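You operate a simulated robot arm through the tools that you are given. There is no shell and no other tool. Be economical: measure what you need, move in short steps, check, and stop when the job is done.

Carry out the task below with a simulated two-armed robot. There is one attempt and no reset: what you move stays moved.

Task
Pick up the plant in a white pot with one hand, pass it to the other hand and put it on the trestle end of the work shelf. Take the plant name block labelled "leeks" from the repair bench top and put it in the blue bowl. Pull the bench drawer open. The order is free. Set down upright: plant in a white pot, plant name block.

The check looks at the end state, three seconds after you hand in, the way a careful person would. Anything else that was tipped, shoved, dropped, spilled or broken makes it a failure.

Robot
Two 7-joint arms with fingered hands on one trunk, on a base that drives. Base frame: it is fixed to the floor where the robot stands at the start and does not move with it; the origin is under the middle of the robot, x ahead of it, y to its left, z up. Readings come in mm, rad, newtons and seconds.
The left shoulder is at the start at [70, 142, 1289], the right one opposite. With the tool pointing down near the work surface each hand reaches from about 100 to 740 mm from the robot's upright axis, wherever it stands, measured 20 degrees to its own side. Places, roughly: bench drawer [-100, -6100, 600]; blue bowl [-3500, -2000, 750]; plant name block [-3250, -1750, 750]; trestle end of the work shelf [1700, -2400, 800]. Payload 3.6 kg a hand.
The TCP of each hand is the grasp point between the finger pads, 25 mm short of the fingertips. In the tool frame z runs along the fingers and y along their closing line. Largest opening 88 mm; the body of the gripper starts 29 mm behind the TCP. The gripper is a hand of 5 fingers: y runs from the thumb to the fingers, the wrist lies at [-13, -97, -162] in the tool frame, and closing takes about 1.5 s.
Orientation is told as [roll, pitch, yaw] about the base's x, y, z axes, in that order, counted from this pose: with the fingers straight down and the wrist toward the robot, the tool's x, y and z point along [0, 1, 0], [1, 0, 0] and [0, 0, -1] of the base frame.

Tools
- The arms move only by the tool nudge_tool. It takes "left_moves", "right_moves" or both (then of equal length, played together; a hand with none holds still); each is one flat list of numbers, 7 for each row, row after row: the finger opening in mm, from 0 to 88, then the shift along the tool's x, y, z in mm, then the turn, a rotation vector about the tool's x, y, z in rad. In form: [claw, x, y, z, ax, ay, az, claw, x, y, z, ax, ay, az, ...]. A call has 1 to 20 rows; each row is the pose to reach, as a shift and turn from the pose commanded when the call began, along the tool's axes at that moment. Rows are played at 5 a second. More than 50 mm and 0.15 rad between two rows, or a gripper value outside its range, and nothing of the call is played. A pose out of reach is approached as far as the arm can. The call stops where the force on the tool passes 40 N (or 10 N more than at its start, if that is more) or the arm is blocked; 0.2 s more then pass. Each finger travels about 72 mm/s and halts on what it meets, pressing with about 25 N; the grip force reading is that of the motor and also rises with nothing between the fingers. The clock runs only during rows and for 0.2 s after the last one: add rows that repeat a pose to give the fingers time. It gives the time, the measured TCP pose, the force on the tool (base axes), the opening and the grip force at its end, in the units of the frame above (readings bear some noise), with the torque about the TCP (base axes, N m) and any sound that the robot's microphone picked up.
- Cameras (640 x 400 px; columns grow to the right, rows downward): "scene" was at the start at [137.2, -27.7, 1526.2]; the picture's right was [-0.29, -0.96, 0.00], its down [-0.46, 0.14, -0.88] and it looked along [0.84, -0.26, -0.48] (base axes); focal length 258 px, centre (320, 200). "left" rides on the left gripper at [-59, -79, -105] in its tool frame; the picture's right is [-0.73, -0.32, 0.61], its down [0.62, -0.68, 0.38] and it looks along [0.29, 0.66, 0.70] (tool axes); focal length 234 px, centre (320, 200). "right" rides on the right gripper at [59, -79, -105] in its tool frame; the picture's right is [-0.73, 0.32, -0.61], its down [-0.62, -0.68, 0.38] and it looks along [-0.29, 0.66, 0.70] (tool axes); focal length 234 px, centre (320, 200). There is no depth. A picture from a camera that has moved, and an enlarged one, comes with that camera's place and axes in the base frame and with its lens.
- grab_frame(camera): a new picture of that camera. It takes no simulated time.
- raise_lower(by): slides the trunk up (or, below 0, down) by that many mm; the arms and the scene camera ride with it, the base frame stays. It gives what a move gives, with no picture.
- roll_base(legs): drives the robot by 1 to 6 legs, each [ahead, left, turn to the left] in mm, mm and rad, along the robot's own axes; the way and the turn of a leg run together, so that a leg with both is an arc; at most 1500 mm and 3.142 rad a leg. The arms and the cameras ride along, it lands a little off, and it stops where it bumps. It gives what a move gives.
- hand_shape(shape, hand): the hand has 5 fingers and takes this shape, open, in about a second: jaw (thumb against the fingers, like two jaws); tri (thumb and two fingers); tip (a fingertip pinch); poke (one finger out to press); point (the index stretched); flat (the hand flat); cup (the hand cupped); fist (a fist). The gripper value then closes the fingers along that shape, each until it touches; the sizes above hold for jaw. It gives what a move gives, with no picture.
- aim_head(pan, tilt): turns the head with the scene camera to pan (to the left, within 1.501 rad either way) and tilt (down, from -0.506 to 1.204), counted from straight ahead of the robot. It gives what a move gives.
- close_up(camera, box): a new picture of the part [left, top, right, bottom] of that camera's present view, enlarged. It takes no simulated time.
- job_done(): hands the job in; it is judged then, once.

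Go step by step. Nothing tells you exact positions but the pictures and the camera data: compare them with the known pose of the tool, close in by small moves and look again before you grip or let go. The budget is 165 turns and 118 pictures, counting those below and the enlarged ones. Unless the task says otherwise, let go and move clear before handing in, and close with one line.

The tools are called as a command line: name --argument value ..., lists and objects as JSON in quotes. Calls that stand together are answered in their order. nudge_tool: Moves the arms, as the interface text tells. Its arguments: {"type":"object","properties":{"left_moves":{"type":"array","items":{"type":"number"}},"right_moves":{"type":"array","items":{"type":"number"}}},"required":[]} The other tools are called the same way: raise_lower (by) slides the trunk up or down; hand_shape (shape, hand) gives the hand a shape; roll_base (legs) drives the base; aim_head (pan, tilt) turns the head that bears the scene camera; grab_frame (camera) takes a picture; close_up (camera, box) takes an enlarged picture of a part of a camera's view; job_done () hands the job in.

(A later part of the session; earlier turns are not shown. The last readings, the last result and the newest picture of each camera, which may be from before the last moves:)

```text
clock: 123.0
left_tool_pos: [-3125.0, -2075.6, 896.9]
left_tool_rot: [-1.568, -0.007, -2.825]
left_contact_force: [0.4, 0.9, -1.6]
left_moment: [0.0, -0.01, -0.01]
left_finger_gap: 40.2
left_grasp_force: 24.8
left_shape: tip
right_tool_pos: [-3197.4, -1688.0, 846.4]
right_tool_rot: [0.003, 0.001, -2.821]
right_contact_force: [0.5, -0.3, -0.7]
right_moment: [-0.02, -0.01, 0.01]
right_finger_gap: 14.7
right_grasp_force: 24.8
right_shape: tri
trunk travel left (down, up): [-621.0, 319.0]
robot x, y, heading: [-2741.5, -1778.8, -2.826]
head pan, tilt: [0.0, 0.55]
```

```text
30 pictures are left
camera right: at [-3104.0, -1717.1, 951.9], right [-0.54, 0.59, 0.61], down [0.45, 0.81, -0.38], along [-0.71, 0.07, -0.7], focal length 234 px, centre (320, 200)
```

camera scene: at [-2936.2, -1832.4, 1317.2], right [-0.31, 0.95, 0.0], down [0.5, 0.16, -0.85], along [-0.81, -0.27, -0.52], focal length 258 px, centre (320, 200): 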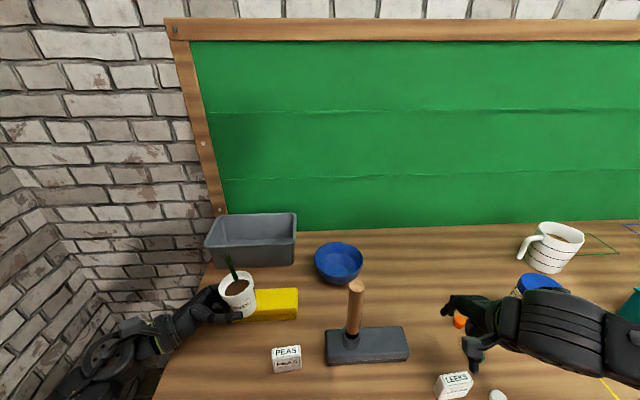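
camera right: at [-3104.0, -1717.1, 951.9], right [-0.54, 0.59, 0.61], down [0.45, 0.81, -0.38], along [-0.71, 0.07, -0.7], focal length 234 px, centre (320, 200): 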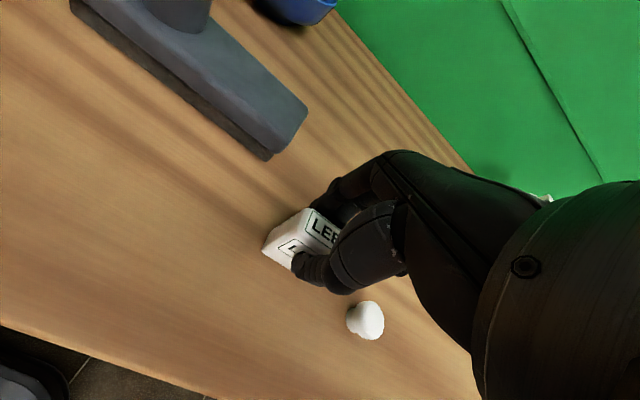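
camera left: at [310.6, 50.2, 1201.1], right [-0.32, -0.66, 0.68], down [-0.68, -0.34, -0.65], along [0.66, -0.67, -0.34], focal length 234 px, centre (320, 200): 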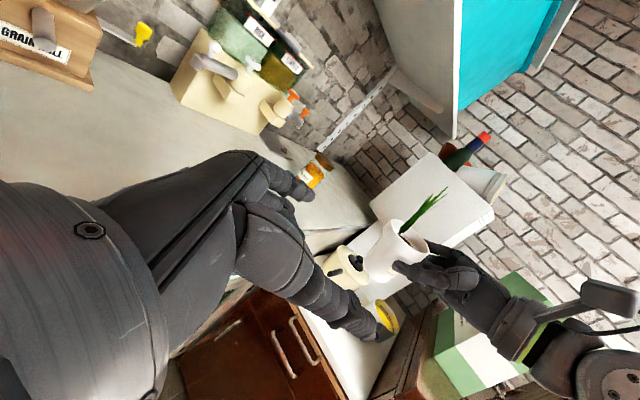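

The block is gripped. I tighten, lift with the trunk high enough to clear the brush handle, roll ahead 60 mm and swing over the bowl.

nudge_tool --right_moves '[6, 0, 0, 0, 0, 0, 0, 6, 0, 0, 0, 0, 0, 0, 6, 0, 0, -6, 0, 0, 0]'

raise_lower --by 200

roll_base --legs '[[60, 0, 0]]'

nudge_tool --right_moves '[6, 25, 27, 0, 0, 0, 0, 6, 50, 55, 0, 0, 0, 0, 6, 75, 82, 0, 0, 0, 0, 6, 100, 110, 0, 0, 0, 0, 6, 125, 137, 0, 0, 0, 0, 6, 150, 164, 0, 0, 0, 0, 6, 176, 192, 0, 0, 0, 0, 6, 176, 192, 0, 0, 0, 0]'

grab_frame --camera "right"

grab_frame --camera "scene"

```text
clock: 123.8
left_tool_pos: [-3124.8, -2077.3, 897.9]
left_tool_rot: [-1.567, -0.007, -2.824]
left_contact_force: [-0.5, 0.6, -0.9]
left_moment: [-0.02, 0.01, 0.0]
left_finger_gap: 40.2
left_grasp_force: 24.8
left_shape: tip
right_tool_pos: [-3198.4, -1686.4, 852.4]
right_tool_rot: [0.003, 0.0, -2.822]
right_contact_force: [-0.3, 0.4, 0.1]
right_moment: [0.0, 0.0, 0.0]
right_finger_gap: 15.5
right_grasp_force: 25.6
right_shape: tri
trunk travel left (down, up): [-621.0, 319.0]
robot x, y, heading: [-2740.8, -1775.3, -2.822]
head pan, tilt: [0.0, 0.55]
```

```text
clock: 126.0
left_tool_pos: [-3124.2, -2075.6, 1097.6]
left_tool_rot: [-1.569, -0.007, -2.823]
left_contact_force: [0.0, 0.1, -1.2]
left_moment: [0.0, -0.03, -0.01]
left_finger_gap: 40.2
left_grasp_force: 25.0
left_shape: tip
right_tool_pos: [-3197.7, -1686.4, 1052.6]
right_tool_rot: [0.002, 0.002, -2.822]
right_contact_force: [-0.7, 0.5, 0.2]
right_moment: [-0.01, 0.02, 0.01]
right_finger_gap: 15.1
right_grasp_force: 24.8
right_shape: tri
trunk travel left (down, up): [-821.0, 119.0]
robot x, y, heading: [-2741.0, -1777.0, -2.822]
head pan, tilt: [0.0, 0.55]
```

```text
clock: 127.0
left_tool_pos: [-3179.0, -2093.7, 1100.3]
left_tool_rot: [-1.569, -0.011, -2.822]
left_contact_force: [0.1, -0.1, -1.6]
left_moment: [-0.01, -0.02, 0.0]
left_finger_gap: 40.4
left_grasp_force: 25.1
left_shape: tip
right_tool_pos: [-3251.7, -1704.4, 1053.1]
right_tool_rot: [0.001, -0.003, -2.823]
right_contact_force: [-0.4, -0.1, -0.4]
right_moment: [-0.01, 0.02, -0.01]
right_finger_gap: 15.5
right_grasp_force: 24.7
right_shape: tri
trunk travel left (down, up): [-821.0, 119.0]
robot x, y, heading: [-2797.4, -1794.1, -2.822]
head pan, tilt: [0.0, 0.55]
```

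```text
clock: 128.8
left_tool_pos: [-3180.5, -2093.9, 1098.0]
left_tool_rot: [-1.569, -0.006, -2.825]
left_contact_force: [0.6, 0.4, -0.6]
left_moment: [-0.02, 0.03, 0.0]
left_finger_gap: 40.1
left_grasp_force: 25.0
left_shape: tip
right_tool_pos: [-3381.2, -1934.1, 1050.9]
right_tool_rot: [0.003, 0.002, -2.823]
right_contact_force: [1.0, -0.5, -0.1]
right_moment: [0.01, -0.01, -0.01]
right_finger_gap: 15.4
right_grasp_force: 24.4
right_shape: tri
trunk travel left (down, up): [-821.0, 119.0]
robot x, y, heading: [-2799.2, -1794.2, -2.824]
head pan, tilt: [0.0, 0.55]
```

```text
29 pictures are left
camera right: at [-3287.5, -1963.3, 1157.0], right [-0.54, 0.59, 0.61], down [0.45, 0.81, -0.38], along [-0.71, 0.07, -0.7], focal length 234 px, centre (320, 200)
```

right: 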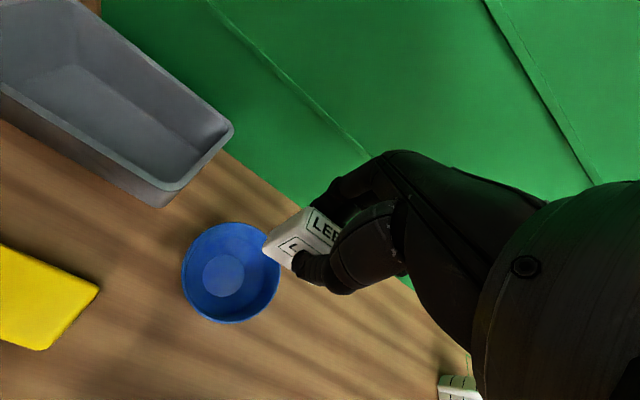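

```text
28 pictures are left
camera scene: at [-2931.8, -1839.2, 1517.4], right [-0.31, 0.95, 0.0], down [0.5, 0.16, -0.85], along [-0.81, -0.27, -0.52], focal length 258 px, centre (320, 200)
```

scene: 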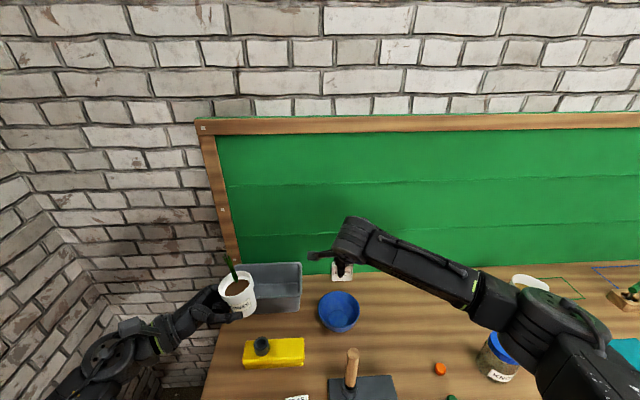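

The bowl centre is confirmed at about (-3382, -1936), right beneath the block. I lower by trunk first, then check from the wrist camera.

raise_lower --by -120

nudge_tool --right_moves '[6, 3, -1, 10, 0, 0, 0, 6, 3, -1, 20, 0, 0, 0, 6, 3, -1, 30, 0, 0, 0, 6, 3, -1, 40, 0, 0, 0, 6, 3, -1, 40, 0, 0, 0]'

grab_frame --camera "right"

close_up --camera "scene" --box '[270, 200, 430, 300]'

```text
clock: 130.3
left_tool_pos: [-3180.8, -2094.2, 978.4]
left_tool_rot: [-1.568, -0.007, -2.823]
left_contact_force: [-0.2, 0.3, -1.2]
left_moment: [-0.01, -0.02, -0.04]
left_finger_gap: 40.2
left_grasp_force: 25.0
left_shape: tip
right_tool_pos: [-3380.5, -1934.7, 931.3]
right_tool_rot: [0.001, 0.001, -2.823]
right_contact_force: [-0.4, -1.1, -0.2]
right_moment: [-0.02, -0.02, 0.02]
right_finger_gap: 15.3
right_grasp_force: 25.3
right_shape: tri
trunk travel left (down, up): [-701.0, 239.0]
robot x, y, heading: [-2799.0, -1795.3, -2.823]
head pan, tilt: [0.0, 0.55]
```

```text
clock: 131.5
left_tool_pos: [-3182.4, -2094.6, 978.3]
left_tool_rot: [-1.568, -0.007, -2.826]
left_contact_force: [-1.0, -0.6, -1.6]
left_moment: [-0.03, -0.02, -0.02]
left_finger_gap: 40.3
left_grasp_force: 24.8
left_shape: tip
right_tool_pos: [-3379.2, -1936.7, 892.6]
right_tool_rot: [0.001, 0.003, -2.823]
right_contact_force: [0.6, 0.4, 0.1]
right_moment: [-0.03, 0.01, -0.01]
right_finger_gap: 14.9
right_grasp_force: 25.2
right_shape: tri
trunk travel left (down, up): [-701.0, 239.0]
robot x, y, heading: [-2801.2, -1797.1, -2.827]
head pan, tilt: [0.0, 0.55]
```

```text
27 pictures are left
camera right: at [-3285.7, -1966.2, 996.9], right [-0.54, 0.59, 0.61], down [0.45, 0.81, -0.38], along [-0.71, 0.07, -0.7], focal length 234 px, centre (320, 200)
```

right: 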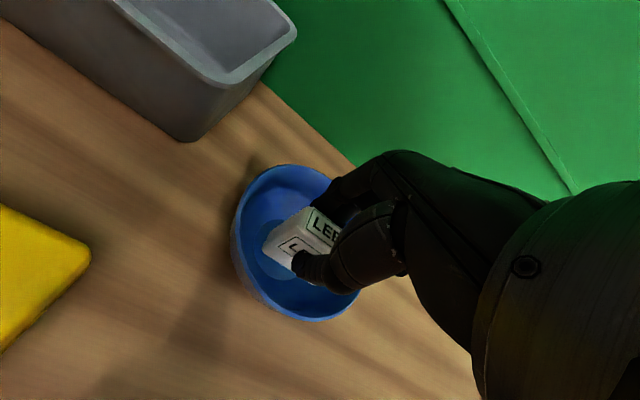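

```text
4.00 times, centred on (350, 250) of scene
camera zoom: at [-2931.9, -1840.2, 1397.3], right [-0.31, 0.95, 0.0], down [0.5, 0.16, -0.85], along [-0.81, -0.27, -0.52], focal length 1034 px, centre (200, 0)
```

zoom: 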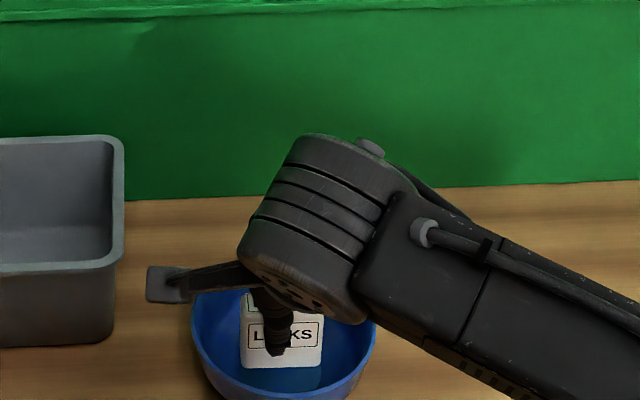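

The block is inside the bowl, centred. I lower until it touches the bottom.

nudge_tool --right_moves '[6, 0, 0, 10, 0, 0, 0, 6, 0, 0, 20, 0, 0, 0, 6, 0, 0, 30, 0, 0, 0, 6, 0, 0, 30, 0, 0, 0]'

nudge_tool --right_moves '[6, 0, 0, 3, 0, 0, 0, 6, 0, 0, 6, 0, 0, 0, 6, 0, 0, 6, 0, 0, 0]'

```text
clock: 132.5
left_tool_pos: [-3180.5, -2095.1, 978.7]
left_tool_rot: [-1.569, -0.008, -2.822]
left_contact_force: [0.5, -0.2, -1.5]
left_moment: [-0.01, -0.03, 0.02]
left_finger_gap: 40.5
left_grasp_force: 24.7
left_shape: tip
right_tool_pos: [-3379.6, -1937.2, 862.3]
right_tool_rot: [0.0, -0.001, -2.822]
right_contact_force: [-1.6, -1.2, 5.8]
right_moment: [-0.08, 0.06, -0.04]
right_finger_gap: 15.4
right_grasp_force: 25.9
right_shape: tri
trunk travel left (down, up): [-701.0, 239.0]
robot x, y, heading: [-2798.8, -1793.1, -2.827]
head pan, tilt: [0.0, 0.55]
```

```text
clock: 133.3
left_tool_pos: [-3179.7, -2093.4, 978.2]
left_tool_rot: [-1.569, -0.008, -2.825]
left_contact_force: [0.0, -0.4, -2.0]
left_moment: [-0.03, -0.01, -0.04]
left_finger_gap: 40.4
left_grasp_force: 24.6
left_shape: tip
right_tool_pos: [-3378.9, -1936.8, 858.1]
right_tool_rot: [0.001, -0.002, -2.822]
right_contact_force: [-7.6, -1.3, 21.8]
right_moment: [-0.07, 0.22, -0.05]
right_finger_gap: 17.1
right_grasp_force: 24.8
right_shape: tri
trunk travel left (down, up): [-701.0, 239.0]
robot x, y, heading: [-2800.4, -1792.3, -2.818]
head pan, tilt: [0.0, 0.55]
```

Contact is already made; I relieve the pressure and look.

nudge_tool --right_moves '[6, 0, 0, -4, 0, 0, 0, 6, 0, 0, -5, 0, 0, 0]'

close_up --camera "right" --box '[220, 130, 420, 330]'

```text
clock: 133.9
left_tool_pos: [-3180.4, -2095.4, 977.1]
left_tool_rot: [-1.568, -0.008, -2.821]
left_contact_force: [-0.6, 1.0, -2.2]
left_moment: [-0.02, -0.01, 0.0]
left_finger_gap: 40.5
left_grasp_force: 25.0
left_shape: tip
right_tool_pos: [-3377.6, -1936.0, 859.5]
right_tool_rot: [0.0, 0.004, -2.821]
right_contact_force: [0.1, 0.4, 0.0]
right_moment: [0.0, -0.04, 0.01]
right_finger_gap: 16.3
right_grasp_force: 25.4
right_shape: tri
trunk travel left (down, up): [-701.0, 239.0]
robot x, y, heading: [-2798.6, -1796.8, -2.826]
head pan, tilt: [0.0, 0.55]
```

```text
2.00 times, centred on (320, 230) of right
camera zoom: at [-3284.7, -1966.1, 964.8], right [-0.54, 0.59, 0.61], down [0.45, 0.81, -0.38], along [-0.71, 0.07, -0.7], focal length 468 px, centre (320, 140)
```

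zoom: 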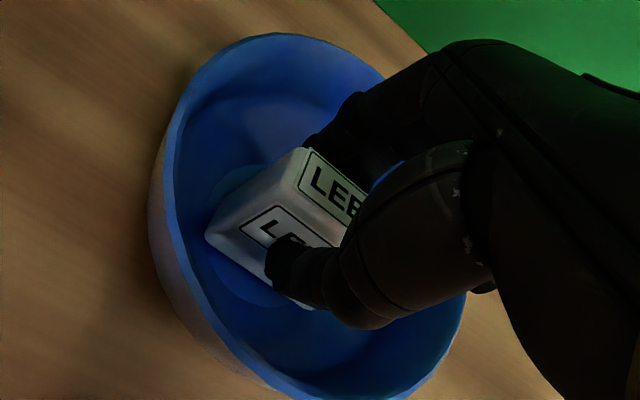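

The block stands on the bowl's flat bottom. I open modestly so the fingers don't press the bowl walls, then lift out.

nudge_tool --right_moves '[22, 0, 0, 0, 0, 0, 0, 30, 0, 0, 0, 0, 0, 0, 38, 0, 0, 0, 0, 0, 0, 44, 0, 0, 0, 0, 0, 0, 44, 0, 0, 0, 0, 0, 0, 44, 0, 0, -15, 0, 0, 0, 44, 0, 0, -40, 0, 0, 0, 44, 0, 0, -75, 0, 0, 0, 44, 0, 0, -110, 0, 0, 0]'

raise_lower --by 120

grab_frame --camera "right"

```text
clock: 135.9
left_tool_pos: [-3180.6, -2095.2, 978.2]
left_tool_rot: [-1.569, -0.008, -2.824]
left_contact_force: [0.0, 0.3, -1.3]
left_moment: [-0.01, -0.01, 0.01]
left_finger_gap: 40.1
left_grasp_force: 25.0
left_shape: tip
right_tool_pos: [-3378.5, -1935.7, 970.2]
right_tool_rot: [0.001, 0.002, -2.824]
right_contact_force: [-0.3, -0.1, -0.8]
right_moment: [-0.04, 0.01, -0.03]
right_finger_gap: 43.9
right_grasp_force: 0.2
right_shape: tri
trunk travel left (down, up): [-701.0, 239.0]
robot x, y, heading: [-2798.3, -1798.3, -2.823]
head pan, tilt: [0.0, 0.55]
```

```text
clock: 137.4
left_tool_pos: [-3181.0, -2095.7, 1097.6]
left_tool_rot: [-1.568, -0.008, -2.823]
left_contact_force: [-0.2, 0.7, -2.2]
left_moment: [0.01, -0.02, 0.0]
left_finger_gap: 40.3
left_grasp_force: 25.2
left_shape: tip
right_tool_pos: [-3378.2, -1937.0, 1090.0]
right_tool_rot: [0.001, 0.001, -2.822]
right_contact_force: [-0.2, 0.1, 0.1]
right_moment: [0.0, 0.0, 0.0]
right_finger_gap: 43.7
right_grasp_force: 0.0
right_shape: tri
trunk travel left (down, up): [-821.0, 119.0]
robot x, y, heading: [-2798.2, -1797.0, -2.823]
head pan, tilt: [0.0, 0.55]
```

```text
24 pictures are left
camera right: at [-3285.3, -1966.3, 1195.6], right [-0.54, 0.59, 0.61], down [0.45, 0.81, -0.38], along [-0.71, 0.07, -0.7], focal length 234 px, centre (320, 200)
```

right: 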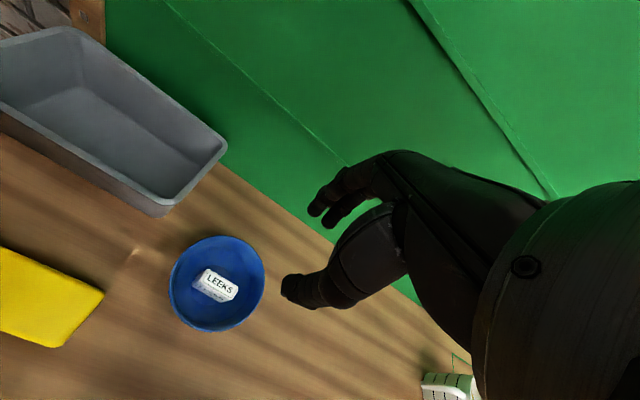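

LEEKS stands upright in the bowl. Now I back away from the bench and turn the left hand to point forward with the pot, which also narrows the arm.

roll_base --legs '[[-600, 0, 0]]'

nudge_tool --left_moves '[34, 0, 0, 0, -0.14, 0, 0, 34, 0, 0, 0, -0.28, 0, 0, 34, 0, 0, 0, -0.42, 0, 0, 34, 0, 0, 0, -0.56, 0, 0, 34, 0, 0, 0, -0.7, 0, 0, 34, 0, 0, 0, -0.84, 0, 0, 34, 0, 0, 0, -0.98, 0, 0, 34, 0, 0, 0, -1.12, 0, 0, 34, 0, 0, 0, -1.26, 0, 0, 34, 0, 0, 0, -1.4, 0, 0, 34, 0, 0, 0, -1.5, 0, 0]'

grab_frame --camera "scene"

```text
clock: 140.8
left_tool_pos: [-2612.2, -1908.5, 1097.3]
left_tool_rot: [-1.569, -0.007, -2.817]
left_contact_force: [0.3, -0.2, -1.8]
left_moment: [0.0, -0.02, -0.02]
left_finger_gap: 40.4
left_grasp_force: 25.4
left_shape: tip
right_tool_pos: [-2810.4, -1750.9, 1090.0]
right_tool_rot: [0.001, 0.002, -2.815]
right_contact_force: [-0.5, 0.9, -0.6]
right_moment: [0.0, -0.04, -0.01]
right_finger_gap: 43.7
right_grasp_force: 0.0
right_shape: tri
trunk travel left (down, up): [-821.0, 119.0]
robot x, y, heading: [-2229.4, -1606.7, -2.815]
head pan, tilt: [0.0, 0.55]
```

```text
clock: 142.5
left_tool_pos: [-2600.6, -1933.9, 1086.3]
left_tool_rot: [-1.488, -0.177, -1.843]
left_contact_force: [0.5, 0.3, -0.8]
left_moment: [0.02, -0.01, 0.0]
left_finger_gap: 40.0
left_grasp_force: 24.9
left_shape: tip
left hand out of reach, approached as far as the arm can: row 8
right_tool_pos: [-2808.1, -1752.2, 1089.7]
right_tool_rot: [0.0, 0.002, -2.817]
right_contact_force: [1.6, 0.4, 0.7]
right_moment: [0.0, 0.02, 0.01]
right_finger_gap: 43.6
right_grasp_force: 0.1
right_shape: tri
trunk travel left (down, up): [-821.0, 119.0]
robot x, y, heading: [-2228.4, -1606.3, -2.816]
head pan, tilt: [0.0, 0.55]
stopped in row 8 (left hand): the arm was blocked; the commanded pose is now the measured one
```

```text
23 pictures are left
camera scene: at [-2363.0, -1654.5, 1517.3], right [-0.32, 0.95, 0.0], down [0.49, 0.17, -0.85], along [-0.81, -0.27, -0.52], focal length 258 px, centre (320, 200)
```

scene: 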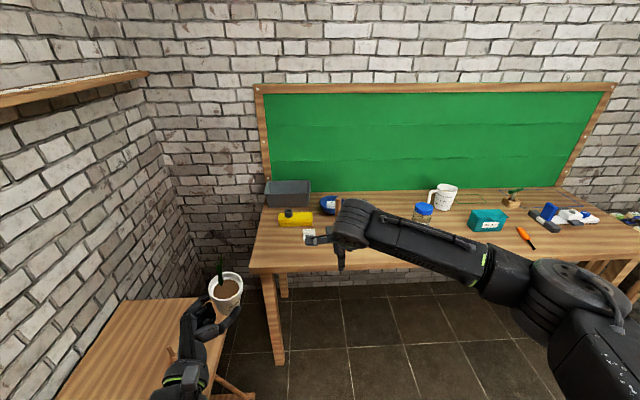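

The left arm folds only to about 34° off forward, but it is compact now. I retrace my path back to the doorway approach and face the door.

roll_base --legs '[[0, -900, 0], [-900, 0, 0], [-850, 0, 0], [0, 0, 1.176]]'

aim_head --pan 0.0 --tilt 0.45

grab_frame --camera "scene"

```text
clock: 158.7
left_tool_pos: [-687.0, -664.6, 1087.3]
left_tool_rot: [-1.49, -0.177, -0.675]
left_contact_force: [0.9, -0.5, -1.4]
left_moment: [0.02, 0.0, 0.01]
left_finger_gap: 40.0
left_grasp_force: 25.1
left_shape: tip
right_tool_pos: [-935.3, -787.3, 1090.4]
right_tool_rot: [0.002, 0.002, -1.647]
right_contact_force: [-0.3, -0.1, -0.9]
right_moment: [-0.01, 0.03, 0.01]
right_finger_gap: 43.8
right_grasp_force: 0.0
right_shape: tri
trunk travel left (down, up): [-821.0, 119.0]
robot x, y, heading: [-840.8, -195.8, -1.652]
head pan, tilt: [0.0, 0.55]
```

```text
clock: 159.4
left_tool_pos: [-687.1, -664.3, 1088.2]
left_tool_rot: [-1.487, -0.177, -0.673]
left_contact_force: [0.2, -0.5, -1.5]
left_moment: [0.03, -0.01, -0.01]
left_finger_gap: 40.0
left_grasp_force: 25.2
left_shape: tip
right_tool_pos: [-935.9, -786.1, 1091.0]
right_tool_rot: [0.002, 0.0, -1.647]
right_contact_force: [-0.2, -0.9, 0.3]
right_moment: [0.0, 0.03, -0.01]
right_finger_gap: 43.7
right_grasp_force: 0.1
right_shape: tri
trunk travel left (down, up): [-821.0, 119.0]
robot x, y, heading: [-840.7, -193.9, -1.651]
head pan, tilt: [0.0, 0.45]
```

```text
22 pictures are left
camera scene: at [-853.4, -339.8, 1526.3], right [-1.0, 0.08, 0.0], down [0.03, 0.43, -0.9], along [-0.07, -0.9, -0.44], focal length 258 px, centre (320, 200)
```

scene: 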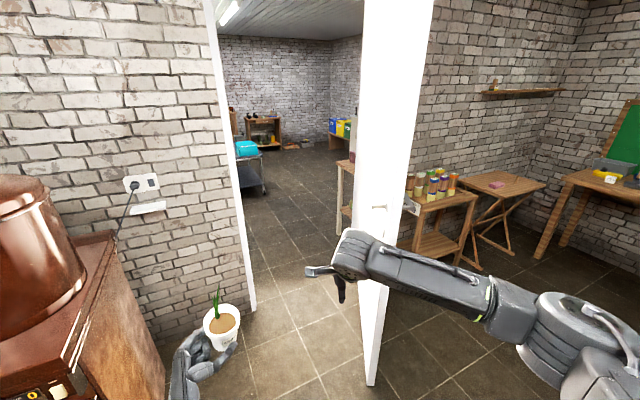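

The doorway is about 720 mm wide between the jamb and the open leaf. I pull the right hand inward and forward so its elbow is clear, line up, and drive through.

nudge_tool --right_moves '[44, 25, 15, 0, 0, 0, 0, 44, 50, 30, 0, 0, 0, 0, 44, 75, 45, 0, 0, 0, 0, 44, 100, 60, 0, 0, 0, 0, 44, 100, 60, 0, 0, 0, 0]'

roll_base --legs '[[0, 105, 0.025], [700, 0, 0]]'

aim_head --pan 0.0 --tilt 0.75

grab_frame --camera "scene"

```text
clock: 160.6
left_tool_pos: [-688.1, -664.3, 1088.1]
left_tool_rot: [-1.488, -0.179, -0.674]
left_contact_force: [0.1, 0.3, -0.7]
left_moment: [0.0, -0.01, 0.03]
left_finger_gap: 39.8
left_grasp_force: 24.5
left_shape: tip
right_tool_pos: [-841.0, -855.4, 1089.2]
right_tool_rot: [0.002, 0.003, -1.647]
right_contact_force: [-0.9, 1.0, 0.6]
right_moment: [0.0, 0.02, -0.02]
right_finger_gap: 43.8
right_grasp_force: 0.1
right_shape: tri
trunk travel left (down, up): [-821.0, 119.0]
robot x, y, heading: [-842.3, -194.7, -1.649]
head pan, tilt: [0.0, 0.45]
```

```text
clock: 165.2
left_tool_pos: [-608.7, -1362.5, 1087.2]
left_tool_rot: [-1.49, -0.177, -0.649]
left_contact_force: [0.2, -0.8, -2.1]
left_moment: [0.0, 0.02, -0.02]
left_finger_gap: 40.2
left_grasp_force: 25.1
left_shape: tip
right_tool_pos: [-756.6, -1555.0, 1089.4]
right_tool_rot: [0.002, 0.002, -1.622]
right_contact_force: [0.9, 0.0, -0.4]
right_moment: [-0.01, -0.01, 0.05]
right_finger_gap: 43.7
right_grasp_force: 0.2
right_shape: tri
trunk travel left (down, up): [-821.0, 119.0]
robot x, y, heading: [-778.5, -895.9, -1.621]
head pan, tilt: [0.0, 0.45]
```

```text
clock: 166.0
left_tool_pos: [-608.0, -1362.6, 1086.5]
left_tool_rot: [-1.488, -0.178, -0.65]
left_contact_force: [-0.4, 0.6, -1.4]
left_moment: [0.0, 0.0, -0.04]
left_finger_gap: 39.8
left_grasp_force: 25.1
left_shape: tip
right_tool_pos: [-758.7, -1556.8, 1090.0]
right_tool_rot: [0.002, 0.002, -1.624]
right_contact_force: [0.8, -0.7, -0.3]
right_moment: [0.02, -0.01, -0.04]
right_finger_gap: 43.4
right_grasp_force: 0.1
right_shape: tri
trunk travel left (down, up): [-821.0, 119.0]
robot x, y, heading: [-777.1, -901.0, -1.622]
head pan, tilt: [0.0, 0.75]
```

```text
21 pictures are left
camera scene: at [-782.1, -1033.3, 1500.0], right [-1.0, 0.05, 0.0], down [0.04, 0.68, -0.73], along [-0.04, -0.73, -0.68], focal length 258 px, centre (320, 200)
```

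scene: 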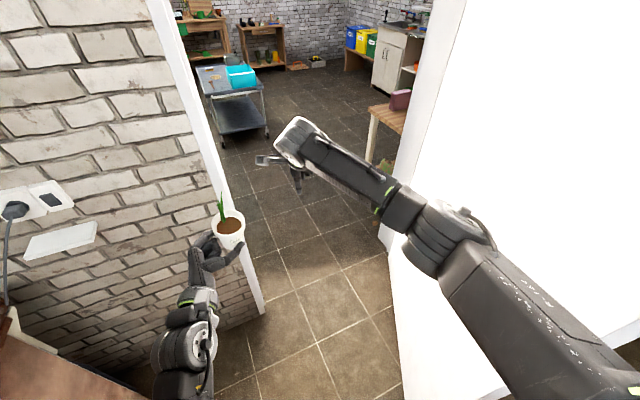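

The path is centred well enough, with margins of ~90 mm on both sides. I drive through.

roll_base --legs '[[850, -25, 0], [900, 0, 0]]'

aim_head --pan 1.25 --tilt 0.4

grab_frame --camera "scene"

```text
clock: 174.8
left_tool_pos: [-721.0, -3109.1, 1087.4]
left_tool_rot: [-1.49, -0.179, -0.65]
left_contact_force: [0.5, -0.9, -2.0]
left_moment: [0.0, -0.03, 0.0]
left_finger_gap: 39.8
left_grasp_force: 25.1
left_shape: tip
right_tool_pos: [-868.6, -3303.0, 1092.4]
right_tool_rot: [0.002, 0.003, -1.621]
right_contact_force: [0.1, -0.2, -0.1]
right_moment: [-0.03, 0.0, -0.03]
right_finger_gap: 43.7
right_grasp_force: 0.2
right_shape: tri
trunk travel left (down, up): [-821.0, 119.0]
robot x, y, heading: [-889.5, -2648.1, -1.624]
head pan, tilt: [0.0, 0.75]
```

```text
clock: 176.2
left_tool_pos: [-719.4, -3109.9, 1087.7]
left_tool_rot: [-1.488, -0.179, -0.65]
left_contact_force: [-1.2, -0.3, -1.3]
left_moment: [0.02, -0.01, 0.01]
left_finger_gap: 39.9
left_grasp_force: 25.4
left_shape: tip
right_tool_pos: [-867.8, -3303.6, 1089.9]
right_tool_rot: [0.004, 0.002, -1.623]
right_contact_force: [-0.8, 0.6, 0.8]
right_moment: [0.02, 0.0, 0.0]
right_finger_gap: 43.7
right_grasp_force: 0.1
right_shape: tri
trunk travel left (down, up): [-821.0, 119.0]
robot x, y, heading: [-890.3, -2646.6, -1.621]
head pan, tilt: [1.25, 0.4]
```

```text
20 pictures are left
camera scene: at [-803.5, -2731.4, 1531.0], right [-0.37, -0.93, 0.0], down [-0.36, 0.14, -0.92], along [0.86, -0.34, -0.39], focal length 258 px, centre (320, 200)
```

scene: 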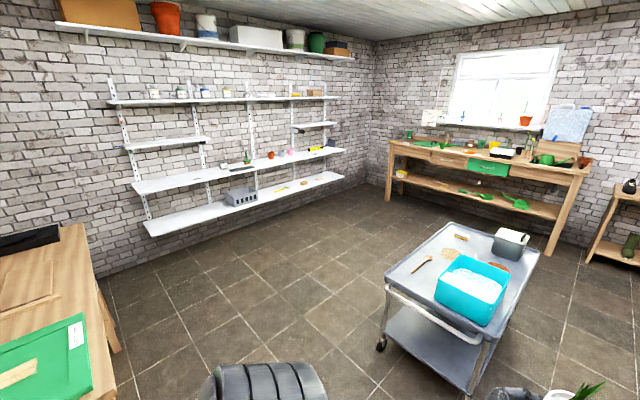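

I'm through the door. The given shelf location projects to the wall shelves on the left; I zoom in there.

close_up --camera "scene" --box '[100, 70, 360, 250]'

```text
2.22 times, centred on (230, 160) of scene
camera zoom: at [-803.5, -2731.4, 1531.0], right [-0.37, -0.93, 0.0], down [-0.36, 0.14, -0.92], along [0.86, -0.34, -0.39], focal length 574 px, centre (520, 289)
```

zoom: 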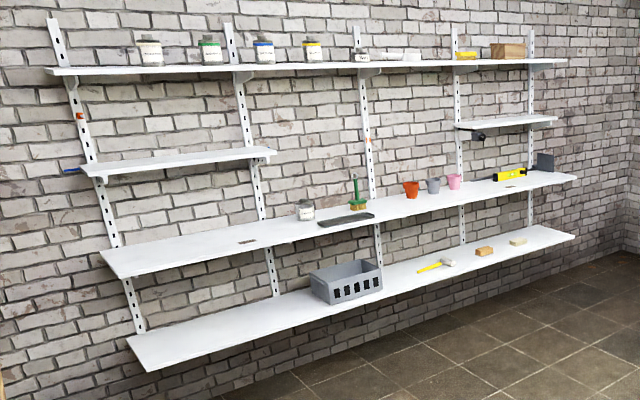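

The work shelf is the mid-height white shelf; its near (left) end is free around (1500–1700, -2200…-2500). I extend the left hand and level the pot before approaching.

nudge_tool --left_moves '[34, 0, 0, 28, 0.003, -0.02, -0.044, 34, 0, 0, 56, 0.007, -0.041, -0.089, 34, 0, 0, 84, 0.011, -0.062, -0.133, 34, 0, 0, 110, 0.0145, -0.082, -0.177, 34, 0, 0, 110, 0.0145, -0.082, -0.177]'

```text
clock: 177.0
left_tool_pos: [-738.3, -3160.0, 1069.0]
left_tool_rot: [-1.425, -0.205, -0.701]
left_contact_force: [-0.5, 0.1, -1.4]
left_moment: [0.02, 0.0, 0.02]
left_finger_gap: 39.7
left_grasp_force: 25.5
left_shape: tip
right_tool_pos: [-867.7, -3303.2, 1090.2]
right_tool_rot: [0.002, 0.0, -1.621]
right_contact_force: [-0.1, -0.5, 0.5]
right_moment: [-0.01, -0.01, -0.04]
right_finger_gap: 43.7
right_grasp_force: 0.1
right_shape: tri
trunk travel left (down, up): [-821.0, 119.0]
robot x, y, heading: [-890.1, -2649.5, -1.622]
head pan, tilt: [1.25, 0.4]
stopped in row 3 (left hand): the arm was blocked; the commanded pose is now the measured one
```

The wrist limit needs the hand pointing more to the right; I rotate it back to ~60° off forward and level.

nudge_tool --left_moves '[34, 0, 0, 0, 0.109, -0.047, -0.044, 34, 0, 0, 0, 0.218, -0.095, -0.088, 34, 0, 0, 0, 0.327, -0.142, -0.131, 34, 0, 0, 0, 0.436, -0.189, -0.175, 34, 0, 0, 0, 0.436, -0.189, -0.175]'

aim_head --pan 0.3 --tilt 0.5

grab_frame --camera "scene"

```text
clock: 178.2
left_tool_pos: [-739.9, -3160.5, 1067.7]
left_tool_rot: [-1.575, 0.006, -1.126]
left_contact_force: [0.2, 0.7, -1.3]
left_moment: [-0.01, -0.02, -0.01]
left_finger_gap: 39.8
left_grasp_force: 25.4
left_shape: tip
right_tool_pos: [-868.2, -3304.0, 1089.8]
right_tool_rot: [0.001, 0.003, -1.622]
right_contact_force: [0.1, 0.1, 0.1]
right_moment: [-0.01, 0.0, 0.02]
right_finger_gap: 43.6
right_grasp_force: 0.0
right_shape: tri
trunk travel left (down, up): [-821.0, 119.0]
robot x, y, heading: [-888.9, -2645.2, -1.628]
head pan, tilt: [1.25, 0.4]
```

```text
clock: 179.4
left_tool_pos: [-739.8, -3160.7, 1068.8]
left_tool_rot: [-1.576, 0.006, -1.125]
left_contact_force: [0.4, 0.3, -1.6]
left_moment: [0.02, 0.01, 0.0]
left_finger_gap: 39.7
left_grasp_force: 24.6
left_shape: tip
right_tool_pos: [-867.4, -3303.3, 1088.8]
right_tool_rot: [0.003, 0.002, -1.62]
right_contact_force: [-0.2, 0.7, 0.0]
right_moment: [0.02, 0.04, 0.01]
right_finger_gap: 43.7
right_grasp_force: 0.0
right_shape: tri
trunk travel left (down, up): [-821.0, 119.0]
robot x, y, heading: [-889.5, -2649.3, -1.623]
head pan, tilt: [0.3, 0.499]
```

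```text
18 pictures are left
camera scene: at [-867.3, -2785.8, 1521.9], right [-0.97, -0.25, 0.0], down [-0.12, 0.46, -0.88], along [0.22, -0.85, -0.48], focal length 258 px, centre (320, 200)
```

scene: 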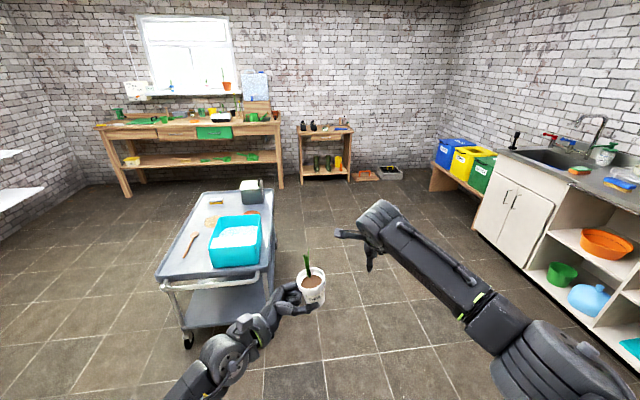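

The pot is upright in a comfortable pose. The best way is to set it at the shelf's free left end with the palm overhanging that end edge. I turn, tuck the right hand back and drive near it.

nudge_tool --right_moves '[44, -37, -28, 0, 0, 0, 0, 44, -74, -56, 0, 0, 0, 0, 44, -110, -84, 0, 0, 0, 0, 44, -146, -112, 0, 0, 0, 0, 44, -182, -140, 0, 0, 0, 0, 44, -218, -168, 0, 0, 0, 0, 44, -254, -196, 0, 0, 0, 0, 44, -290, -220, 0, 0, 0, 0]'

roll_base --legs '[[0, 0, 1.443], [1450, 0, 0], [0, 600, 0]]'

aim_head --pan 0.3 --tilt 0.5

grab_frame --camera "scene"

```text
clock: 181.2
left_tool_pos: [-740.7, -3158.6, 1069.3]
left_tool_rot: [-1.577, 0.004, -1.124]
left_contact_force: [0.5, 0.3, -1.2]
left_moment: [0.04, -0.01, -0.01]
left_finger_gap: 39.9
left_grasp_force: 24.8
left_shape: tip
right_tool_pos: [-1146.9, -3068.7, 1090.3]
right_tool_rot: [0.002, 0.0, -1.622]
right_contact_force: [-0.4, 0.0, -0.5]
right_moment: [-0.03, 0.02, 0.04]
right_finger_gap: 43.7
right_grasp_force: 0.0
right_shape: tri
trunk travel left (down, up): [-821.0, 119.0]
robot x, y, heading: [-887.2, -2644.8, -1.625]
head pan, tilt: [0.3, 0.499]
```

```text
clock: 194.9
left_tool_pos: [1191.0, -2258.1, 1067.7]
left_tool_rot: [-1.576, 0.006, 0.302]
left_contact_force: [0.5, -0.2, -1.4]
left_moment: [0.04, 0.01, 0.01]
left_finger_gap: 39.8
left_grasp_force: 25.0
left_shape: tip
right_tool_pos: [1043.5, -2646.8, 1089.8]
right_tool_rot: [0.001, 0.002, -0.191]
right_contact_force: [0.3, -0.1, 0.0]
right_moment: [0.01, -0.01, 0.02]
right_finger_gap: 43.8
right_grasp_force: 0.1
right_shape: tri
trunk travel left (down, up): [-821.0, 119.0]
robot x, y, heading: [657.7, -2332.0, -0.194]
head pan, tilt: [0.3, 0.499]
```

```text
clock: 195.6
left_tool_pos: [1192.0, -2257.0, 1069.0]
left_tool_rot: [-1.577, 0.006, 0.301]
left_contact_force: [-0.3, -0.3, -1.6]
left_moment: [0.03, 0.01, 0.02]
left_finger_gap: 39.7
left_grasp_force: 24.7
left_shape: tip
right_tool_pos: [1043.5, -2646.9, 1089.8]
right_tool_rot: [0.001, 0.001, -0.193]
right_contact_force: [-1.0, 0.4, 0.2]
right_moment: [-0.01, -0.05, 0.04]
right_finger_gap: 43.6
right_grasp_force: 0.1
right_shape: tri
trunk travel left (down, up): [-821.0, 119.0]
robot x, y, heading: [658.1, -2331.3, -0.203]
head pan, tilt: [0.3, 0.499]
```

```text
17 pictures are left
camera scene: at [801.4, -2331.2, 1521.9], right [0.1, -0.99, 0.0], down [-0.48, -0.05, -0.88], along [0.87, 0.09, -0.48], focal length 258 px, centre (320, 200)
```

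scene: 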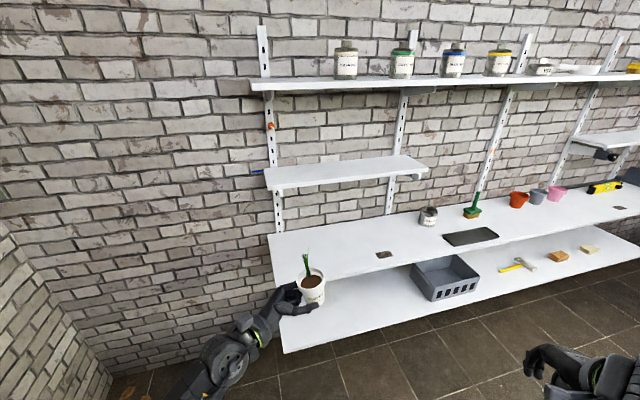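

The shelf's front-left corner is near (1400, -2135) with its top at ~810. I lower the trunk to leave ~60 mm clearance and move the pot in over the free end.

raise_lower --by -165

roll_base --legs '[[0, 190, 0], [290, 15, 0]]'

grab_frame --camera "scene"

grab_frame --camera "left"

```text
clock: 197.4
left_tool_pos: [1191.9, -2259.7, 903.1]
left_tool_rot: [-1.573, 0.004, 0.301]
left_contact_force: [0.6, 1.1, -1.8]
left_moment: [0.04, 0.01, -0.01]
left_finger_gap: 39.5
left_grasp_force: 25.0
left_shape: tip
right_tool_pos: [1043.8, -2649.4, 924.0]
right_tool_rot: [0.005, 0.001, -0.195]
right_contact_force: [1.1, 0.1, 0.2]
right_moment: [-0.01, -0.01, -0.01]
right_finger_gap: 43.8
right_grasp_force: 0.2
right_shape: tri
trunk travel left (down, up): [-656.0, 284.0]
robot x, y, heading: [660.8, -2326.2, -0.199]
head pan, tilt: [0.3, 0.499]
```

```text
clock: 198.8
left_tool_pos: [1228.8, -2176.1, 909.2]
left_tool_rot: [-1.527, -0.021, 0.274]
left_contact_force: [-0.4, 0.2, -1.3]
left_moment: [0.04, 0.02, 0.01]
left_finger_gap: 39.3
left_grasp_force: 25.2
left_shape: tip
right_tool_pos: [1068.3, -2570.6, 927.0]
right_tool_rot: [0.013, -0.003, -0.221]
right_contact_force: [0.3, -0.2, 0.5]
right_moment: [-0.01, -0.03, -0.02]
right_finger_gap: 43.7
right_grasp_force: 0.0
right_shape: tri
trunk travel left (down, up): [-656.0, 284.0]
robot x, y, heading: [701.0, -2236.4, -0.218]
head pan, tilt: [0.3, 0.499]
stopped in leg 1: the robot was blocked; the commanded pose is now the measured one
```

```text
16 pictures are left
camera scene: at [829.2, -2264.6, 1360.5], right [0.08, -1.0, -0.02], down [-0.47, -0.02, -0.88], along [0.88, 0.08, -0.47], focal length 258 px, centre (320, 200)
```

scene: 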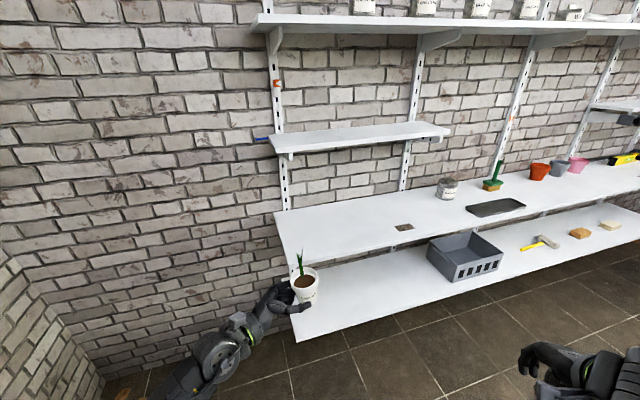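

```text
15 pictures are left
camera left: at [1122.7, -2099.0, 971.1], right [-0.15, -0.71, 0.69], down [-0.55, -0.52, -0.65], along [0.82, -0.48, -0.31], focal length 234 px, centre (320, 200)
```

left: 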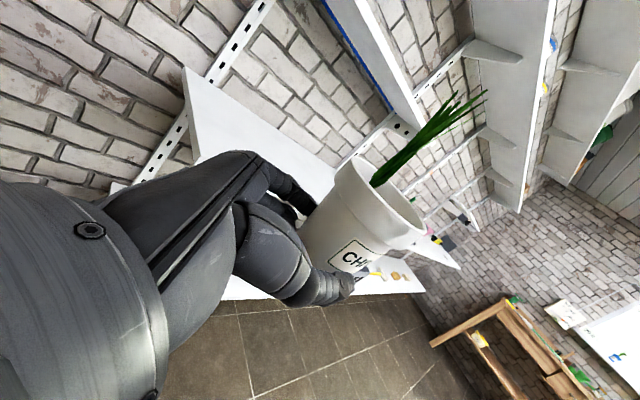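

The base bumped something on its left (the side table's leg). I ease off to the right, go forward past it, then left again.

roll_base --legs '[[0, -60, 0], [278, 0, 0.02]]'

aim_head --pan 1.3 --tilt 0.7

grab_frame --camera "scene"

```text
clock: 200.9
left_tool_pos: [1279.6, -2090.0, 901.0]
left_tool_rot: [-1.523, -0.01, 0.563]
left_contact_force: [0.3, 0.6, -1.1]
left_moment: [-0.01, 0.05, -0.02]
left_finger_gap: 39.4
left_grasp_force: 25.2
left_shape: tip
right_tool_pos: [1242.1, -2512.9, 923.3]
right_tool_rot: [0.015, -0.003, 0.072]
right_contact_force: [0.3, 0.3, 0.7]
right_moment: [-0.01, 0.01, -0.02]
right_finger_gap: 43.6
right_grasp_force: 0.1
right_shape: tri
trunk travel left (down, up): [-656.0, 284.0]
robot x, y, heading: [794.6, -2294.4, 0.067]
head pan, tilt: [0.3, 0.499]
stopped in leg 2: the robot was blocked; the commanded pose is now the measured one
```

```text
clock: 202.2
left_tool_pos: [1280.7, -2089.3, 902.6]
left_tool_rot: [-1.527, -0.009, 0.565]
left_contact_force: [0.1, 0.2, -1.9]
left_moment: [0.0, 0.0, -0.02]
left_finger_gap: 39.4
left_grasp_force: 24.7
left_shape: tip
right_tool_pos: [1242.6, -2510.4, 925.2]
right_tool_rot: [0.013, -0.003, 0.076]
right_contact_force: [0.7, 0.0, 0.2]
right_moment: [0.01, 0.05, 0.03]
right_finger_gap: 43.9
right_grasp_force: 0.2
right_shape: tri
trunk travel left (down, up): [-656.0, 284.0]
robot x, y, heading: [798.7, -2297.1, 0.069]
head pan, tilt: [1.3, 0.7]
```

```text
14 pictures are left
camera scene: at [857.5, -2239.4, 1342.6], right [0.98, -0.2, 0.0], down [-0.13, -0.61, -0.78], along [0.15, 0.77, -0.62], focal length 258 px, centre (320, 200)
```

scene: 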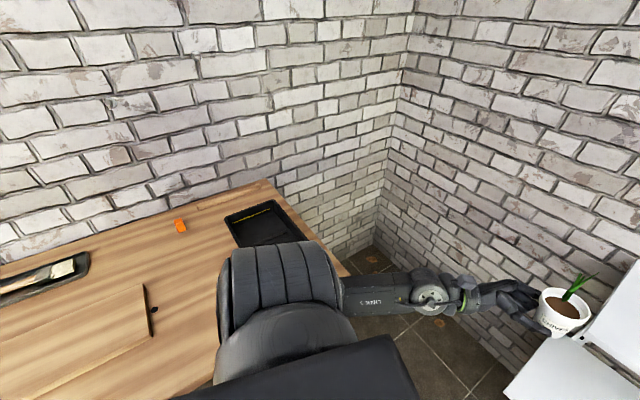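

My left shoulder is up against the side table, so that side is too tight. I move right, away from the table, and square up to the shelf instead.

roll_base --legs '[[0, -220, 0], [0, 0, 0.3]]'

nudge_tool --left_moves '[34, 0, 0, 0, 0.125, 0, 0, 34, 0, 0, 0, 0.25, 0, 0, 34, 0, 0, 0, 0.375, 0, 0, 34, 0, 0, 0, 0.498, 0, 0, 34, 0, 0, 0, 0.498, 0, 0]'

aim_head --pan 0.6 --tilt 0.6

grab_frame --camera "scene"

```text
clock: 204.8
left_tool_pos: [1212.4, -2160.0, 895.0]
left_tool_rot: [-1.545, 0.008, 0.854]
left_contact_force: [0.3, 0.0, -1.0]
left_moment: [0.03, 0.01, -0.06]
left_finger_gap: 39.3
left_grasp_force: 25.0
left_shape: tip
right_tool_pos: [1296.1, -2572.5, 928.7]
right_tool_rot: [-0.01, 0.001, 0.362]
right_contact_force: [0.2, 0.3, 0.4]
right_moment: [-0.01, -0.02, -0.02]
right_finger_gap: 43.7
right_grasp_force: 0.0
right_shape: tri
trunk travel left (down, up): [-656.0, 284.0]
robot x, y, heading: [808.3, -2517.8, 0.357]
head pan, tilt: [1.3, 0.7]
```

```text
clock: 206.0
left_tool_pos: [1211.7, -2159.0, 895.6]
left_tool_rot: [-1.552, 0.017, 0.353]
left_contact_force: [1.1, -0.5, -1.9]
left_moment: [0.0, -0.02, -0.02]
left_finger_gap: 39.0
left_grasp_force: 25.1
left_shape: tip
right_tool_pos: [1294.3, -2573.7, 927.1]
right_tool_rot: [-0.01, 0.002, 0.361]
right_contact_force: [-0.4, -0.4, 0.1]
right_moment: [-0.01, 0.0, -0.03]
right_finger_gap: 43.8
right_grasp_force: 0.0
right_shape: tri
trunk travel left (down, up): [-656.0, 284.0]
robot x, y, heading: [806.7, -2514.1, 0.364]
head pan, tilt: [1.3, 0.7]
```

```text
clock: 207.1
left_tool_pos: [1213.1, -2159.3, 894.8]
left_tool_rot: [-1.553, 0.018, 0.357]
left_contact_force: [-0.3, -0.6, -2.1]
left_moment: [0.03, 0.02, -0.01]
left_finger_gap: 38.9
left_grasp_force: 24.7
left_shape: tip
right_tool_pos: [1296.1, -2572.5, 927.3]
right_tool_rot: [-0.012, 0.002, 0.36]
right_contact_force: [0.3, -0.4, 0.6]
right_moment: [-0.02, -0.02, 0.04]
right_finger_gap: 43.9
right_grasp_force: 0.0
right_shape: tri
trunk travel left (down, up): [-656.0, 284.0]
robot x, y, heading: [808.4, -2517.8, 0.361]
head pan, tilt: [0.6, 0.6]
```

```text
13 pictures are left
camera scene: at [905.0, -2424.5, 1347.8], right [0.82, -0.57, 0.0], down [-0.32, -0.46, -0.82], along [0.47, 0.68, -0.57], focal length 258 px, centre (320, 200)
```

scene: 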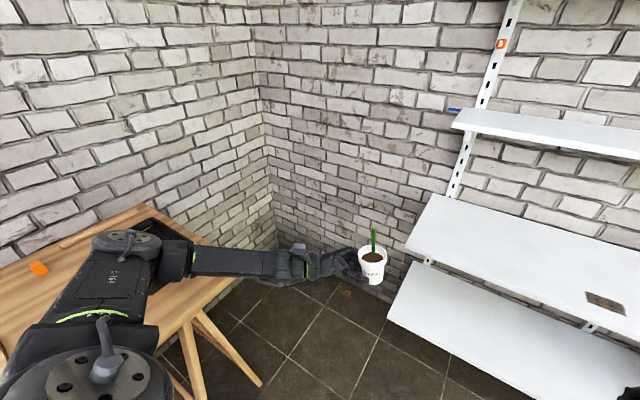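

The pot is now just outside the shelf's left end, pointing along it. I raise the right hand a bit, shift right 63 mm and go ahead to bring the pot over the shelf.

nudge_tool --right_moves '[44, 0, 0, -40, 0, 0, 0, 44, 0, 0, -80, 0, 0, 0, 44, 0, 0, -120, 0, 0, 0]'

roll_base --legs '[[0, -63, 0], [318, 0, 0]]'

grab_frame --camera "scene"

```text
clock: 207.9
left_tool_pos: [1210.6, -2159.8, 896.2]
left_tool_rot: [-1.554, 0.018, 0.355]
left_contact_force: [0.3, -0.4, -2.1]
left_moment: [0.07, 0.03, -0.01]
left_finger_gap: 39.1
left_grasp_force: 24.9
left_shape: tip
right_tool_pos: [1295.3, -2571.4, 1048.6]
right_tool_rot: [-0.011, 0.003, 0.362]
right_contact_force: [0.2, -0.4, 0.5]
right_moment: [0.01, 0.03, -0.04]
right_finger_gap: 43.8
right_grasp_force: 0.1
right_shape: tri
trunk travel left (down, up): [-656.0, 284.0]
robot x, y, heading: [811.4, -2514.3, 0.358]
head pan, tilt: [0.6, 0.6]
```

```text
clock: 210.6
left_tool_pos: [1533.3, -2107.4, 894.3]
left_tool_rot: [-1.553, 0.017, 0.355]
left_contact_force: [-0.2, 0.2, -2.8]
left_moment: [0.04, 0.01, 0.01]
left_finger_gap: 39.3
left_grasp_force: 25.3
left_shape: tip
right_tool_pos: [1616.6, -2520.1, 1047.4]
right_tool_rot: [-0.012, 0.0, 0.359]
right_contact_force: [0.1, -0.1, 0.4]
right_moment: [-0.03, 0.0, -0.01]
right_finger_gap: 43.9
right_grasp_force: 0.1
right_shape: tri
trunk travel left (down, up): [-656.0, 284.0]
robot x, y, heading: [1127.0, -2460.3, 0.357]
head pan, tilt: [0.6, 0.6]
```

```text
12 pictures are left
camera scene: at [1226.3, -2371.8, 1347.8], right [0.82, -0.58, 0.0], down [-0.33, -0.46, -0.82], along [0.47, 0.67, -0.57], focal length 258 px, centre (320, 200)
```

scene: 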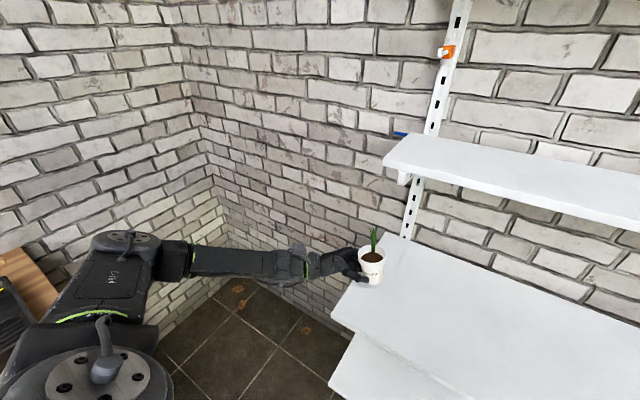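

Nearly there. I lower 40 mm and zoom in to judge the overhang of the palm past the shelf end.

raise_lower --by -40

close_up --camera "scene" --box '[290, 190, 450, 310]'

```text
clock: 211.4
left_tool_pos: [1533.9, -2107.2, 855.4]
left_tool_rot: [-1.552, 0.018, 0.353]
left_contact_force: [0.1, 0.7, -1.6]
left_moment: [0.07, 0.03, 0.02]
left_finger_gap: 39.2
left_grasp_force: 25.6
left_shape: tip
right_tool_pos: [1616.9, -2519.7, 1007.0]
right_tool_rot: [-0.009, 0.003, 0.36]
right_contact_force: [-0.5, 0.1, -0.9]
right_moment: [0.02, -0.01, -0.01]
right_finger_gap: 43.8
right_grasp_force: 0.1
right_shape: tri
trunk travel left (down, up): [-616.0, 324.0]
robot x, y, heading: [1128.9, -2458.6, 0.355]
head pan, tilt: [0.6, 0.6]
```

```text
3.33 times, centred on (370, 250) of scene
camera zoom: at [1225.6, -2372.0, 1307.8], right [0.82, -0.58, 0.0], down [-0.33, -0.46, -0.83], along [0.48, 0.67, -0.56], focal length 861 px, centre (153, 33)
```

zoom: 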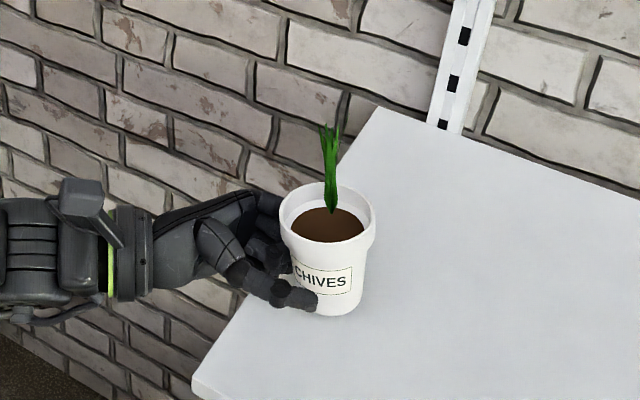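

The pot sits ~55 mm inside the shelf end and my folded fingers are just outside it, so I can lower straight down. I go slowly until contact.

raise_lower --by -18

raise_lower --by -6

```text
clock: 212.1
left_tool_pos: [1531.9, -2106.6, 840.5]
left_tool_rot: [-1.554, 0.009, 0.353]
left_contact_force: [-2.8, 6.1, 28.0]
left_moment: [1.36, 0.13, 0.11]
left_finger_gap: 39.4
left_grasp_force: 25.6
left_shape: tip
right_tool_pos: [1613.6, -2521.0, 991.5]
right_tool_rot: [-0.01, -0.001, 0.36]
right_contact_force: [-0.2, 0.3, -0.4]
right_moment: [0.02, 0.02, 0.0]
right_finger_gap: 43.7
right_grasp_force: 0.0
right_shape: tri
trunk travel left (down, up): [-598.0, 342.0]
robot x, y, heading: [1131.3, -2459.5, 0.356]
head pan, tilt: [0.6, 0.6]
```

```text
clock: 212.5
left_tool_pos: [1530.9, -2108.3, 841.9]
left_tool_rot: [-1.559, 0.001, 0.353]
left_contact_force: [-8.5, -0.9, 19.7]
left_moment: [0.78, 0.38, 0.33]
left_finger_gap: 39.2
left_grasp_force: 25.5
left_shape: tip
right_tool_pos: [1613.9, -2520.0, 989.7]
right_tool_rot: [-0.01, -0.002, 0.36]
right_contact_force: [0.9, -0.1, -0.5]
right_moment: [-0.02, 0.02, -0.01]
right_finger_gap: 44.0
right_grasp_force: 0.1
right_shape: tri
trunk travel left (down, up): [-596.0, 344.0]
robot x, y, heading: [1125.4, -2462.0, 0.355]
head pan, tilt: [0.6, 0.6]
stopped: the force on the tool passed its limit at 44 N (the readings are from after the stop); the commanded pose is now the measured one
```

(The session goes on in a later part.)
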